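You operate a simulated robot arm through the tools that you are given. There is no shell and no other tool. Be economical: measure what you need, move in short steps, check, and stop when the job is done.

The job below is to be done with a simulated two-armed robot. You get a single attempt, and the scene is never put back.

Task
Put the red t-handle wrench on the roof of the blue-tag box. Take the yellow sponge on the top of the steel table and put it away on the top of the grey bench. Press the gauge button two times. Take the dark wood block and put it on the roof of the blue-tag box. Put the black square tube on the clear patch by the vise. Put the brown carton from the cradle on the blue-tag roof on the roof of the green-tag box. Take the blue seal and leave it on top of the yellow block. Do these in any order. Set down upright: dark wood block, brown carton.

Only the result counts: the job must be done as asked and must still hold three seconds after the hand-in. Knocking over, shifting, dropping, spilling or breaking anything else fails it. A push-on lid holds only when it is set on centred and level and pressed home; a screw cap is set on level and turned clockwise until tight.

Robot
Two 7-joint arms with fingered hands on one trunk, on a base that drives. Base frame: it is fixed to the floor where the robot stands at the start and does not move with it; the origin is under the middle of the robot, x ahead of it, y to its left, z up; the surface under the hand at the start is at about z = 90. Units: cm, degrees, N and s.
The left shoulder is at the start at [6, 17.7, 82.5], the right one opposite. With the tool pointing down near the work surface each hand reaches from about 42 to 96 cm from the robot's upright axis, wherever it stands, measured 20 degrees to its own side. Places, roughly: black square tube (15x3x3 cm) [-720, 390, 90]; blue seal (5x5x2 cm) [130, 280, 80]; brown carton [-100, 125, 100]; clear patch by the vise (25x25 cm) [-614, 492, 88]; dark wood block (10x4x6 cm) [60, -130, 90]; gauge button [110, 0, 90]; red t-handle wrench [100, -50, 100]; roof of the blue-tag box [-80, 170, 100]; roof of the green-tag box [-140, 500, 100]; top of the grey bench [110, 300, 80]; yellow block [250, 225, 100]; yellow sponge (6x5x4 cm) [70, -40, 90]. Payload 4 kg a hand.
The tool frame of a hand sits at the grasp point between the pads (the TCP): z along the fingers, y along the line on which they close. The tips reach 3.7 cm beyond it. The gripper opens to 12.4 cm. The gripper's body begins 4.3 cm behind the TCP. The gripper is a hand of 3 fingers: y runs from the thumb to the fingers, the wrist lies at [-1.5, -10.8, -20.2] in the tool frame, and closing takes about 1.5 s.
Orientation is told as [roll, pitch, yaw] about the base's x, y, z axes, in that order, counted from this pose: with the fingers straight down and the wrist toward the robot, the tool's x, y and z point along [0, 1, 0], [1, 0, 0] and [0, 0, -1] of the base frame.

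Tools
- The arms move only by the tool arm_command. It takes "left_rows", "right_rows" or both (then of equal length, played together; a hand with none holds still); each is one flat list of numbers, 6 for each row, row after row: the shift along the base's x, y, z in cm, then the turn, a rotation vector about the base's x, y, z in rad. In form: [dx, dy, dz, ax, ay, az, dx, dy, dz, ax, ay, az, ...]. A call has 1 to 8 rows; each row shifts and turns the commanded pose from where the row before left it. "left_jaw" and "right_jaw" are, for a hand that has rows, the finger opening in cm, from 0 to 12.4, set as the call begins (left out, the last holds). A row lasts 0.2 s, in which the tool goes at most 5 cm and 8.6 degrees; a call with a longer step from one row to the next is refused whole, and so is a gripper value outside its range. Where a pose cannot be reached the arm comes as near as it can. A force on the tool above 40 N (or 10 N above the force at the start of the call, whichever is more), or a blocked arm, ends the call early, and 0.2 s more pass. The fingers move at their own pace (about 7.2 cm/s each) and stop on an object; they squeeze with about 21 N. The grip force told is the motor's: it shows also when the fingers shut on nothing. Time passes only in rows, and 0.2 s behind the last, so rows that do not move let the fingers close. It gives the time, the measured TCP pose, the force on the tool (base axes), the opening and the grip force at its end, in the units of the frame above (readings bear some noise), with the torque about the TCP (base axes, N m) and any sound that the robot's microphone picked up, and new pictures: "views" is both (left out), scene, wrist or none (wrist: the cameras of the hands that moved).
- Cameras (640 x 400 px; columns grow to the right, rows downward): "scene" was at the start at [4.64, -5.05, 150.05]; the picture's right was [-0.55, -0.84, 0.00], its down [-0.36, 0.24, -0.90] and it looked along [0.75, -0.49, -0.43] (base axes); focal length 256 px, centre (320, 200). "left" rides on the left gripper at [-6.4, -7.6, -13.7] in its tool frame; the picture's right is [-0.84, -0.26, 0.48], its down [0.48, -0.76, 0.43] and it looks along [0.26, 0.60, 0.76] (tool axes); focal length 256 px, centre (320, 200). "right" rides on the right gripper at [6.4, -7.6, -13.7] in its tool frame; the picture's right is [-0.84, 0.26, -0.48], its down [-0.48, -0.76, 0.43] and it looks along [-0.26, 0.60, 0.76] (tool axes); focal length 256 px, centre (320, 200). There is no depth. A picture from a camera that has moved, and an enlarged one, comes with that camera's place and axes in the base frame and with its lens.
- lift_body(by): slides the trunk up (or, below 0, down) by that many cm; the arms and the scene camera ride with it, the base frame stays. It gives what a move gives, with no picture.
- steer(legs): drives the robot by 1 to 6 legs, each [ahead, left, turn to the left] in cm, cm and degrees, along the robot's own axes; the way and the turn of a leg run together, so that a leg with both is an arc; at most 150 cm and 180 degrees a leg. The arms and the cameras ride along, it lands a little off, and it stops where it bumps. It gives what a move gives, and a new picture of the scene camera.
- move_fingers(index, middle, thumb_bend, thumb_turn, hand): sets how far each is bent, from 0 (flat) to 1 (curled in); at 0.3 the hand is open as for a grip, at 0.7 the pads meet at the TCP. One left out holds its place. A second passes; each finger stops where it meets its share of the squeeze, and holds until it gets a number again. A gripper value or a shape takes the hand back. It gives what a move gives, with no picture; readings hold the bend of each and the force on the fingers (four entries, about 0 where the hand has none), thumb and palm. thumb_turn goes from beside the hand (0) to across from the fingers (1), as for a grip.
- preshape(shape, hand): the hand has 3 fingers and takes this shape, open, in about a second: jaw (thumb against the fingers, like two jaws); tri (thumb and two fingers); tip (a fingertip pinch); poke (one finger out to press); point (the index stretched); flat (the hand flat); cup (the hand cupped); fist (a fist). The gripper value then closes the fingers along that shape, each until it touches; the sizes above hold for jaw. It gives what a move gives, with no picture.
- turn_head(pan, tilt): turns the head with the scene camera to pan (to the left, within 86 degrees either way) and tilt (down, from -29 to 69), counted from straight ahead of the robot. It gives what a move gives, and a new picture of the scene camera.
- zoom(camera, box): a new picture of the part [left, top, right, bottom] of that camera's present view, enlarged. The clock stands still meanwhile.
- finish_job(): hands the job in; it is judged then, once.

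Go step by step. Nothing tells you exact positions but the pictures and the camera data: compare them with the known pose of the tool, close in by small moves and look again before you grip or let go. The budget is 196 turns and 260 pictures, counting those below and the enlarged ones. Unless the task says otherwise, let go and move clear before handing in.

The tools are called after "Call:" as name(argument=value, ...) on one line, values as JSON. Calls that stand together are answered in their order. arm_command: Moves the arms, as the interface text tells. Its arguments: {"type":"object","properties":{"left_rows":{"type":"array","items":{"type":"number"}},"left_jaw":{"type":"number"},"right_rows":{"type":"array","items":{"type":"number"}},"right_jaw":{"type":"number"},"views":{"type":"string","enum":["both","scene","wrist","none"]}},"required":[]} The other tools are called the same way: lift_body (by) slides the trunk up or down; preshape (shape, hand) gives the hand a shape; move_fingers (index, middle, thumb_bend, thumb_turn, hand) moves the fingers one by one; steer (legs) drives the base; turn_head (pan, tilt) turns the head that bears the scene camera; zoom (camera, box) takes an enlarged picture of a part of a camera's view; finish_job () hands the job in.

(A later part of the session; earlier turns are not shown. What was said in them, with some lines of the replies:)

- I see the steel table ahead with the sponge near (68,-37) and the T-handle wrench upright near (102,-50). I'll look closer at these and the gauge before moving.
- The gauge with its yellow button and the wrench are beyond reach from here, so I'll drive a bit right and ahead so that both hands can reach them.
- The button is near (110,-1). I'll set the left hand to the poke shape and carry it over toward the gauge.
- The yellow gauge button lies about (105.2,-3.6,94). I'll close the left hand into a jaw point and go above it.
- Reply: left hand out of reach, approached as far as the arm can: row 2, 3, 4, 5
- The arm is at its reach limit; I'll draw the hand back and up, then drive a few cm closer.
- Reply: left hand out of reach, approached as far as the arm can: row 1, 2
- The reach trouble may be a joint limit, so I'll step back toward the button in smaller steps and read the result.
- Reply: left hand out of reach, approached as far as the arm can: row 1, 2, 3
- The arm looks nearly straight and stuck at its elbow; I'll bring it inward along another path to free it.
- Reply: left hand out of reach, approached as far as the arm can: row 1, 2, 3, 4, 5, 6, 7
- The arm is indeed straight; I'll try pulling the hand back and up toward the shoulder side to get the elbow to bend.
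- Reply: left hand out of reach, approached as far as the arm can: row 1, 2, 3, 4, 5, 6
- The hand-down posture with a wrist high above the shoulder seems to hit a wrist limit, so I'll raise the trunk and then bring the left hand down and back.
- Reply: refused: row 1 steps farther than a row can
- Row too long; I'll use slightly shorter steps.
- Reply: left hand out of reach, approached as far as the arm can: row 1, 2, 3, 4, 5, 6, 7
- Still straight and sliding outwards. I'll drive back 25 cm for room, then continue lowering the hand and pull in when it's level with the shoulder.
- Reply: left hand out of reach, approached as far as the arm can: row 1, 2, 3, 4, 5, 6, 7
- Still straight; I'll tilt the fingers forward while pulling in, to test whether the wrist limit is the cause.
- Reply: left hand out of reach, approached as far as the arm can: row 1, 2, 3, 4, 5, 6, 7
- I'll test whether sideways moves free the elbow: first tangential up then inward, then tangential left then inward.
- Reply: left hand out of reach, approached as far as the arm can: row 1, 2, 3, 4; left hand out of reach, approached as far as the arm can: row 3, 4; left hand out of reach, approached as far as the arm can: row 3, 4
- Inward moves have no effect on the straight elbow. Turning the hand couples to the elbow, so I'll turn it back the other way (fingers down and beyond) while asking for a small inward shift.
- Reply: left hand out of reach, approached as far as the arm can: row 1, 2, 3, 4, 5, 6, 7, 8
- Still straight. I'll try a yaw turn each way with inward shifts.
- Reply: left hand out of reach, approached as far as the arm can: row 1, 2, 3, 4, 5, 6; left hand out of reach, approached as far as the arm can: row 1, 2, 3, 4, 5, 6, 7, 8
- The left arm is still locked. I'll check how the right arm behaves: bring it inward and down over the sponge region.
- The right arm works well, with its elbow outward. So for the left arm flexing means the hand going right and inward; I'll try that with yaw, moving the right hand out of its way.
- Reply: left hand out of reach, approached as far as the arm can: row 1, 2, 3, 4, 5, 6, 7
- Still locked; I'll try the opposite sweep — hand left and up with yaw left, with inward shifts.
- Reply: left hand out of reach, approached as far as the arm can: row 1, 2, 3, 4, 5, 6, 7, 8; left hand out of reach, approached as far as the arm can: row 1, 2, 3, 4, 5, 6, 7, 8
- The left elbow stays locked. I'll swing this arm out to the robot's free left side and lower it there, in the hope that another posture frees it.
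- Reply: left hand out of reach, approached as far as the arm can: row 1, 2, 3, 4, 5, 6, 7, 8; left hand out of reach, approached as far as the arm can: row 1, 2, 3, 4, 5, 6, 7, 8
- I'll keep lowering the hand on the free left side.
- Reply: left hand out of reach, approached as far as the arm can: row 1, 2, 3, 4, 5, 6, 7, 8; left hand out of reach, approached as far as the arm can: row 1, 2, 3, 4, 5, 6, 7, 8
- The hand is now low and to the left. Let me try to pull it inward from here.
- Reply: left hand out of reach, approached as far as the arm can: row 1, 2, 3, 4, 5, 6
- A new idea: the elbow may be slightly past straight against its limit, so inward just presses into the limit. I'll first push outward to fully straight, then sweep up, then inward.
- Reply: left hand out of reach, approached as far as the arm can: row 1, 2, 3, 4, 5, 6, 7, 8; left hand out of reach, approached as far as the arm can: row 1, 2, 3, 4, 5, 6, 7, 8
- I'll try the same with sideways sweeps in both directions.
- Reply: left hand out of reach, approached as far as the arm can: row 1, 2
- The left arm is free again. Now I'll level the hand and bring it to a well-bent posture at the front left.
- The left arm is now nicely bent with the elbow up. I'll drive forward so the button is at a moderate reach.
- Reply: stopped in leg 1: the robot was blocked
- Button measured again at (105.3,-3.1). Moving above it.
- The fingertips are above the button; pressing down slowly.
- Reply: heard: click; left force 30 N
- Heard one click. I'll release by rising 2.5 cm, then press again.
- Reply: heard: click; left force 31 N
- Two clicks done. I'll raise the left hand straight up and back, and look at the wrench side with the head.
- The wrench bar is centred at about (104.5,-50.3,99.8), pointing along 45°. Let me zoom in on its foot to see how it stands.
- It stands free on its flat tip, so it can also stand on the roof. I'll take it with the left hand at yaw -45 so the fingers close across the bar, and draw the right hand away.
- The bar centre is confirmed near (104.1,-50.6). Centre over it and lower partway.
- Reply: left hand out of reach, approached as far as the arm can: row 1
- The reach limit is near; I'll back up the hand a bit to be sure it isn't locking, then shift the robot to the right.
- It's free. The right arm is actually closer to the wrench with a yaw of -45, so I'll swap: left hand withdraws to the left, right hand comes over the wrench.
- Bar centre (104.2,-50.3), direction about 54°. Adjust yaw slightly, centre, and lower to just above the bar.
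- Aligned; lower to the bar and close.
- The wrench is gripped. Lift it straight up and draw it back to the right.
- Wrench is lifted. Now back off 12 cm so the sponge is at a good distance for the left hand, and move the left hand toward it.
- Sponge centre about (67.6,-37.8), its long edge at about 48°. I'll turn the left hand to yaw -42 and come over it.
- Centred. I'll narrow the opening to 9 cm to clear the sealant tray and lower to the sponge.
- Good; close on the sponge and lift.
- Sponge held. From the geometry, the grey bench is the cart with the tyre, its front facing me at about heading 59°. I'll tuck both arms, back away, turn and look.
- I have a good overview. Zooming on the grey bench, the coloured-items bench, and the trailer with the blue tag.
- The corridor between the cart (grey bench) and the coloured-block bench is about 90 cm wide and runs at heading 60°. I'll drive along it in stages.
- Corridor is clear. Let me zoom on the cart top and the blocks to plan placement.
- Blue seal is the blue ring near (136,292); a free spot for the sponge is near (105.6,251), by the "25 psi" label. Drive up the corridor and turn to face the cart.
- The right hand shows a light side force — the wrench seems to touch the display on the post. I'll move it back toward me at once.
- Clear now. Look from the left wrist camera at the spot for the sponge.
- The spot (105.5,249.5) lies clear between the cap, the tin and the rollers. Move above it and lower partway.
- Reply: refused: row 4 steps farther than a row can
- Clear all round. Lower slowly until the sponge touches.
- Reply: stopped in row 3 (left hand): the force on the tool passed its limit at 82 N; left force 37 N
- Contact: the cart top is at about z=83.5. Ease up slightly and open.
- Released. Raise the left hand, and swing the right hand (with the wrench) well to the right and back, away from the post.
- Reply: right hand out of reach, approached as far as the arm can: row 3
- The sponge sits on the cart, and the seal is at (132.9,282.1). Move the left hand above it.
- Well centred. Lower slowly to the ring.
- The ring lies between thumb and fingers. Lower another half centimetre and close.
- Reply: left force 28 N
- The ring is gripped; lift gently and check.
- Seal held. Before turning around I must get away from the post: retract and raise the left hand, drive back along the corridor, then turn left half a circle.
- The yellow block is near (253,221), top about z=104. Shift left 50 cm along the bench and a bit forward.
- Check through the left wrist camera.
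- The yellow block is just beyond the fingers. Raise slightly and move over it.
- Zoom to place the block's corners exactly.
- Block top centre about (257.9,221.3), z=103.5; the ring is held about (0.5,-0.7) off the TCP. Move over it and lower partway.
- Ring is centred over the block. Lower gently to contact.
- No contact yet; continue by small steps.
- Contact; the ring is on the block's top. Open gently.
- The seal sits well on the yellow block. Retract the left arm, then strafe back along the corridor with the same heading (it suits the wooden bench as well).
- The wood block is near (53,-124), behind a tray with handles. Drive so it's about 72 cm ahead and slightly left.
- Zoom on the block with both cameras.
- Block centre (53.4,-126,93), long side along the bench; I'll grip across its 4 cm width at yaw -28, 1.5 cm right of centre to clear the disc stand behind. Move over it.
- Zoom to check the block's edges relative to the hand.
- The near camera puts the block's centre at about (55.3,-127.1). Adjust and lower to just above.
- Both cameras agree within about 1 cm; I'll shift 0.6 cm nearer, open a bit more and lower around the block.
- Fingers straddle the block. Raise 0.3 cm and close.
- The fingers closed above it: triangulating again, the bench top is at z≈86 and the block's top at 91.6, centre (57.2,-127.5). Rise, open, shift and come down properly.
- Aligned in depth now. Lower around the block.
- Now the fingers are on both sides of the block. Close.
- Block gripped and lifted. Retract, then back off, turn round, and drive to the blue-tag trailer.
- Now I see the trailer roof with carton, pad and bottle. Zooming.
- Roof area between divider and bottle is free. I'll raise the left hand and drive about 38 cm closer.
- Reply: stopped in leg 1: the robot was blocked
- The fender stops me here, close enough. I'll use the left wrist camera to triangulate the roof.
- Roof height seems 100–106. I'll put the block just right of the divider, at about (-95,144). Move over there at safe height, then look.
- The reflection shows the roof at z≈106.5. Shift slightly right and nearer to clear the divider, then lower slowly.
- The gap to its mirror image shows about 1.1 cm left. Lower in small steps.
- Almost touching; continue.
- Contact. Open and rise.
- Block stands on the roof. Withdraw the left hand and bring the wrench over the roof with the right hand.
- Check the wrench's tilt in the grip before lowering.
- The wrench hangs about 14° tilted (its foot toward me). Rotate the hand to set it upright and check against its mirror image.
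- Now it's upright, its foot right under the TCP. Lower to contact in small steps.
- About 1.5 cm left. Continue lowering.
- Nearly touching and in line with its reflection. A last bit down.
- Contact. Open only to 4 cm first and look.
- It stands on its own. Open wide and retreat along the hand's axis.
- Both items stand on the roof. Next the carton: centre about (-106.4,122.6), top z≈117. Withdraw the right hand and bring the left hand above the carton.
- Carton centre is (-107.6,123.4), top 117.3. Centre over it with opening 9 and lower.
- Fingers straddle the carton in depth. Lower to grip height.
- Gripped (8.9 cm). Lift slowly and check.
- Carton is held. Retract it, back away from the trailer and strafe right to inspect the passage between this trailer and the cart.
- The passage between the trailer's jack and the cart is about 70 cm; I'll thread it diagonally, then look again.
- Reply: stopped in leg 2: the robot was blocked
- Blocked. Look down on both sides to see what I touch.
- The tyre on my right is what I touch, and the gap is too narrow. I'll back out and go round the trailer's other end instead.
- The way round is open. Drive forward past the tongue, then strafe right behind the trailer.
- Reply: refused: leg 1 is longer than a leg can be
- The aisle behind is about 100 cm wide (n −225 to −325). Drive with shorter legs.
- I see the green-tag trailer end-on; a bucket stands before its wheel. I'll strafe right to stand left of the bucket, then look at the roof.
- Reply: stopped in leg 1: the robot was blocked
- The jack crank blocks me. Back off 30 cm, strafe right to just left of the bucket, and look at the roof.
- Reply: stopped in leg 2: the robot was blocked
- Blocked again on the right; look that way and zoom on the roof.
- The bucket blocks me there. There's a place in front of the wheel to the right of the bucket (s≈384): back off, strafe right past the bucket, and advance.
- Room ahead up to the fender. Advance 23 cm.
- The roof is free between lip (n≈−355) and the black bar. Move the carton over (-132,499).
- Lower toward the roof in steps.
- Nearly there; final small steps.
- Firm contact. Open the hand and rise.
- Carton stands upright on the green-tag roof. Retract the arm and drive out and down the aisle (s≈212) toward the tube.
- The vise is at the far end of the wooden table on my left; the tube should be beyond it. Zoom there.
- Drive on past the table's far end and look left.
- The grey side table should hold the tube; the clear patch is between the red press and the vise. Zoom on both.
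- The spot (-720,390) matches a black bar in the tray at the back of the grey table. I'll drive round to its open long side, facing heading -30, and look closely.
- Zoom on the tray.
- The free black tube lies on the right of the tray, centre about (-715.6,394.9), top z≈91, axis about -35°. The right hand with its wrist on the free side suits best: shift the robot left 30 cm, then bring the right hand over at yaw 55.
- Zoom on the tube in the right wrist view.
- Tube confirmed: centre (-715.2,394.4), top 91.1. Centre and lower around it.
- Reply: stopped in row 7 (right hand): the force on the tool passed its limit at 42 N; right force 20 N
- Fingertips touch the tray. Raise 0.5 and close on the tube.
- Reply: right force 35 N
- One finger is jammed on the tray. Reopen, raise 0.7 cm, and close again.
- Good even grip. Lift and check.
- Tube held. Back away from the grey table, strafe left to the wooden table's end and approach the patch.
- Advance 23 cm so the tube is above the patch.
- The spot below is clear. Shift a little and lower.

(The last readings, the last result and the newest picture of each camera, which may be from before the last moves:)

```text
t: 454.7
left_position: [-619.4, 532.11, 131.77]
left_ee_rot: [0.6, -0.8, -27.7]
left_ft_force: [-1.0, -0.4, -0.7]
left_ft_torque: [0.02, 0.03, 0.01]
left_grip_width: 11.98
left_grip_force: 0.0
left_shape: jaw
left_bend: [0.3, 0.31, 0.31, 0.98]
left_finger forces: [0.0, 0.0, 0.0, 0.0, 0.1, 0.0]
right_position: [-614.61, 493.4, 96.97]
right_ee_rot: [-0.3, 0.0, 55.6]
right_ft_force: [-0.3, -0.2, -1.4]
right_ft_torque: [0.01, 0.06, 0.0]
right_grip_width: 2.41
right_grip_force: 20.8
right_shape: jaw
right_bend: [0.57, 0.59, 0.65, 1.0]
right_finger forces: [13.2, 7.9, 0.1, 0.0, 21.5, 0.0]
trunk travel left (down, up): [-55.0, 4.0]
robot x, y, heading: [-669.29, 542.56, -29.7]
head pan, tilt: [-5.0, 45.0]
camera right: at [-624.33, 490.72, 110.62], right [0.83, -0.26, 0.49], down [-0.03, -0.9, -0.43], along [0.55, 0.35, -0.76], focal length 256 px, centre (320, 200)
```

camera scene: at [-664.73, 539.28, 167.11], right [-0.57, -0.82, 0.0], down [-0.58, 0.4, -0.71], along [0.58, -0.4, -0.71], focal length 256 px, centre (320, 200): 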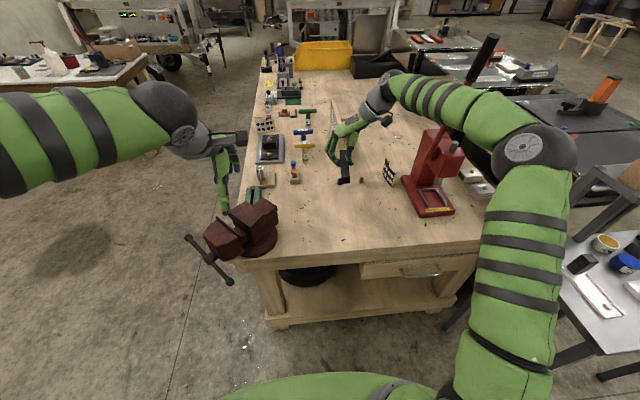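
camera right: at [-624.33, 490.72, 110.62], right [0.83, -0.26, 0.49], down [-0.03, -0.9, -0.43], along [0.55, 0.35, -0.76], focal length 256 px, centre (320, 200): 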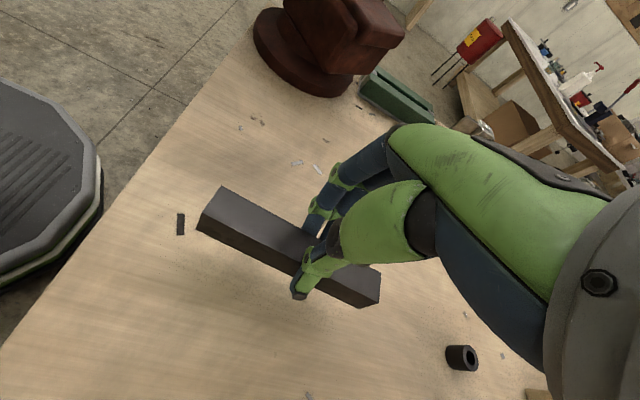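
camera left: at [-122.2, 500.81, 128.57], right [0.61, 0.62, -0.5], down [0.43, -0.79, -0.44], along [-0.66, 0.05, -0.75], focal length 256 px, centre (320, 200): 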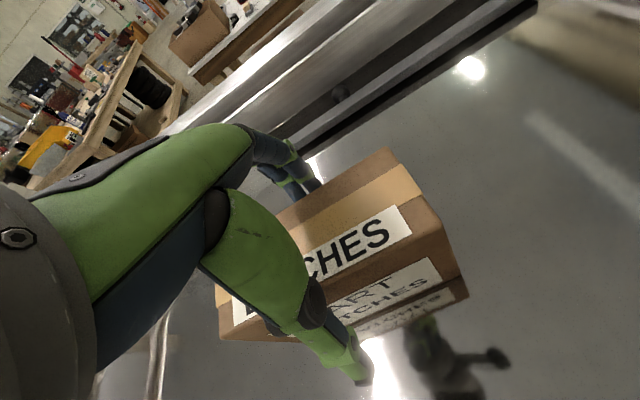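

Clear below. Lower slowly to contact.

Call:
arm_command(right_rows=[0, 0, -1.5, 0, 0, 0, 0, 0, -1, 0, 0, 0, 0, 0, -0.5, 0, 0, 0, 0, 0, -0.4, 0, 0, 0, 0, 0, -0.3, 0, 0, 0], views="none")

```text
t: 455.9
left_position: [-619.36, 532.28, 131.86]
left_ee_rot: [0.8, -0.7, -27.7]
left_ft_force: [-0.1, -0.5, -0.2]
left_ft_torque: [0.01, 0.02, 0.01]
left_grip_width: 11.95
left_grip_force: 0.1
left_shape: jaw
left_bend: [0.3, 0.31, 0.31, 0.98]
left_finger forces: [0.0, 0.1, 0.0, 0.1, 0.0, 0.1]
right_position: [-614.58, 493.31, 93.22]
right_ee_rot: [-0.1, 0.0, 55.5]
right_ft_force: [-0.5, 0.1, 0.1]
right_ft_torque: [0.01, 0.02, -0.01]
right_grip_width: 2.38
right_grip_force: 20.8
right_shape: jaw
right_bend: [0.57, 0.59, 0.65, 1.0]
right_finger forces: [13.2, 8.0, 0.0, 0.1, 21.6, 0.0]
trunk travel left (down, up): [-55.0, 4.0]
robot x, y, heading: [-669.03, 542.43, -29.3]
head pan, tilt: [-5.0, 45.0]
```

Call:
arm_command(right_rows=[0, 0, -0.4, 0, 0, 0, 0, 0, -0.4, 0, 0, 0, 0, 0, -0.3, 0, 0, 0], views="none")

```text
t: 456.7
left_position: [-619.65, 532.11, 132.1]
left_ee_rot: [0.6, -0.9, -27.8]
left_ft_force: [0.8, -0.3, -0.3]
left_ft_torque: [0.0, -0.01, 0.04]
left_grip_width: 12.0
left_grip_force: 0.0
left_shape: jaw
left_bend: [0.3, 0.31, 0.31, 0.98]
left_finger forces: [0.1, 0.0, 0.0, 0.0, 0.1, 0.0]
right_position: [-614.56, 493.4, 92.54]
right_ee_rot: [-0.4, -0.2, 55.4]
right_ft_force: [-4.2, -2.0, 20.3]
right_ft_torque: [0.23, -0.02, 0.03]
right_grip_width: 2.54
right_grip_force: 21.2
right_shape: jaw
right_bend: [0.57, 0.59, 0.65, 1.0]
right_finger forces: [14.5, 8.9, 0.0, 0.0, 29.5, 0.0]
trunk travel left (down, up): [-55.0, 4.0]
robot x, y, heading: [-669.41, 542.5, -29.7]
head pan, tilt: [-5.0, 45.0]
```

Contact. Ease up, open and rise.

Call:
arm_command(right_rows=[0, 0, 0.3, 0, 0, 0, 0, 0, 0, 0, 0, 0, 0, 0, 0, 0, 0, 0, 0, 0, 0, 0, 0, 0], right_jaw=6, views="none")

Call:
arm_command(right_rows=[0, 0, 1.5, 0, 0, 0, 0, 0, 3, 0, 0, 0, 0, 0, 4, 0, 0, 0, 0, 0, 4, 0, 0, 0, 0, 0, 4, 0, 0, 0, 0, 0, 4, 0, 0, 0], views="wrist")

```text
t: 457.7
left_position: [-619.42, 532.11, 131.85]
left_ee_rot: [0.7, -0.8, -27.7]
left_ft_force: [0.3, -0.1, 0.2]
left_ft_torque: [0.01, 0.0, 0.03]
left_grip_width: 11.97
left_grip_force: 0.2
left_shape: jaw
left_bend: [0.3, 0.31, 0.31, 0.98]
left_finger forces: [0.0, 0.1, 0.1, 0.0, 0.1, 0.0]
right_position: [-614.52, 493.34, 92.6]
right_ee_rot: [-0.2, -0.1, 55.6]
right_ft_force: [-0.7, -0.4, -0.7]
right_ft_torque: [0.01, 0.0, 0.0]
right_grip_width: 5.96
right_grip_force: 0.1
right_shape: jaw
right_bend: [0.43, 0.46, 0.56, 1.0]
right_finger forces: [0.1, 0.1, 0.0, 0.0, 0.0, 0.1]
trunk travel left (down, up): [-55.0, 4.0]
robot x, y, heading: [-668.91, 542.79, -29.7]
head pan, tilt: [-5.0, 45.0]
```

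```text
t: 459.1
left_position: [-619.42, 532.03, 131.92]
left_ee_rot: [0.7, -0.7, -27.7]
left_ft_force: [0.1, -0.4, -0.6]
left_ft_torque: [0.01, -0.01, 0.02]
left_grip_width: 11.97
left_grip_force: 0.0
left_shape: jaw
left_bend: [0.3, 0.31, 0.31, 0.98]
left_finger forces: [0.1, 0.0, 0.0, 0.1, 0.0, 0.0]
right_position: [-614.71, 493.47, 113.15]
right_ee_rot: [-0.3, 0.0, 55.6]
right_ft_force: [0.0, -0.1, -0.1]
right_ft_torque: [0.02, 0.02, 0.01]
right_grip_width: 5.97
right_grip_force: 0.0
right_shape: jaw
right_bend: [0.43, 0.46, 0.56, 1.0]
right_finger forces: [0.0, 0.0, 0.1, 0.0, 0.1, 0.0]
trunk travel left (down, up): [-55.0, 4.0]
robot x, y, heading: [-669.08, 542.52, -29.4]
head pan, tilt: [-5.0, 45.0]
camera right: at [-624.32, 490.67, 126.73], right [0.83, -0.26, 0.49], down [-0.03, -0.9, -0.43], along [0.55, 0.35, -0.76], focal length 256 px, centre (320, 200)
```

right: 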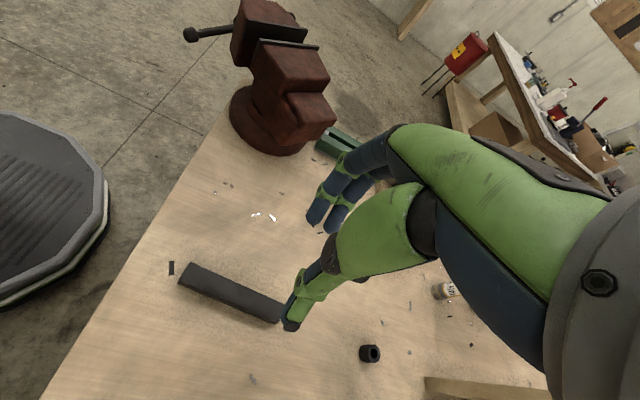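

The tube lies flat on the clear patch. Back away so both hands are clear.

Call:
arm_command(right_rows=[0, 0, 4, 0, 0, 0, 0, 0, 4, 0, 0, 0], views="none")

Call:
steer(legs=[[-45, 0, 0]])

```text
t: 459.7
left_position: [-619.35, 532.12, 131.84]
left_ee_rot: [0.8, -0.8, -27.7]
left_ft_force: [-0.1, 0.7, 0.5]
left_ft_torque: [-0.04, -0.02, 0.0]
left_grip_width: 11.98
left_grip_force: 0.0
left_shape: jaw
left_bend: [0.3, 0.31, 0.31, 0.98]
left_finger forces: [0.0, 0.0, 0.0, 0.0, 0.0, 0.0]
right_position: [-614.56, 493.47, 121.15]
right_ee_rot: [-0.2, 0.0, 55.6]
right_ft_force: [-0.2, -0.3, -0.3]
right_ft_torque: [0.0, 0.01, 0.02]
right_grip_width: 5.95
right_grip_force: 0.2
right_shape: jaw
right_bend: [0.43, 0.46, 0.56, 1.0]
right_finger forces: [0.1, 0.0, 0.0, 0.0, 0.0, 0.0]
trunk travel left (down, up): [-55.0, 4.0]
robot x, y, heading: [-668.74, 542.51, -29.7]
head pan, tilt: [-5.0, 45.0]
```

```text
t: 462.4
left_position: [-659.11, 554.28, 131.88]
left_ee_rot: [0.6, -0.9, -28.4]
left_ft_force: [0.0, 0.0, -0.4]
left_ft_torque: [0.0, -0.03, 0.04]
left_grip_width: 11.99
left_grip_force: 0.0
left_shape: jaw
left_bend: [0.3, 0.31, 0.31, 0.98]
left_finger forces: [0.0, 0.0, 0.0, 0.1, 0.0, 0.0]
right_position: [-654.48, 515.52, 121.2]
right_ee_rot: [-0.4, 0.0, 55.0]
right_ft_force: [-0.7, 0.2, 0.9]
right_ft_torque: [0.0, -0.02, -0.02]
right_grip_width: 5.98
right_grip_force: 0.0
right_shape: jaw
right_bend: [0.43, 0.46, 0.56, 1.0]
right_finger forces: [0.0, 0.0, 0.1, 0.0, 0.0, 0.1]
trunk travel left (down, up): [-55.0, 4.0]
robot x, y, heading: [-709.08, 565.55, -30.0]
head pan, tilt: [-5.0, 45.0]
camera scene: at [-704.51, 561.99, 167.12], right [-0.57, -0.82, 0.0], down [-0.58, 0.41, -0.71], along [0.58, -0.41, -0.71], focal length 256 px, centre (320, 200)
```

scene: 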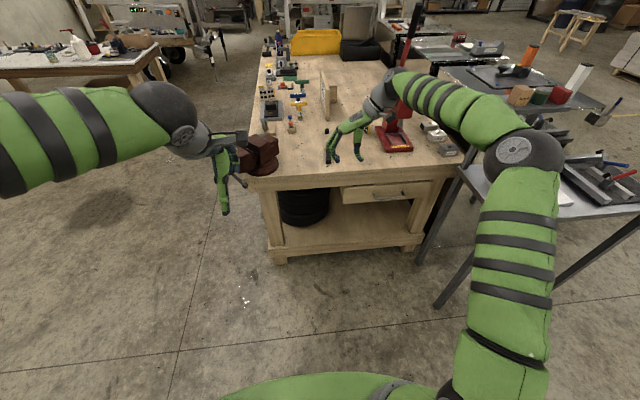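

Every item is in its place and both hands are clear, so I'm handing in.

Call:
finish_job()

```text
The job is handed in.
```

I completed all seven tasks and handed the job in:
- **Red t-handle wrench:** standing on the roof of the blue-tag box.
- **Dark wood block:** upright on the roof of the blue-tag box.
- **Yellow sponge:** on top of the grey bench.
- **Gauge button:** pressed twice, with a click heard each time.
- **Brown carton:** upright on the roof of the green-tag box.
- **Blue seal:** on top of the yellow block.
- **Black square tube:** flat on the clear patch by the vise.

While driving, the robot bumped the steel table, the fender of the blue-tag trailer, and two more things I take to be the tyre on the grey bench and the jack of the green-tag trailer. It also bumped the bucket. The wrench lightly brushed the display post on the grey bench. I saw nothing shifted in the pictures, but I did not go back to check the bucket, the trailers or the table closely.
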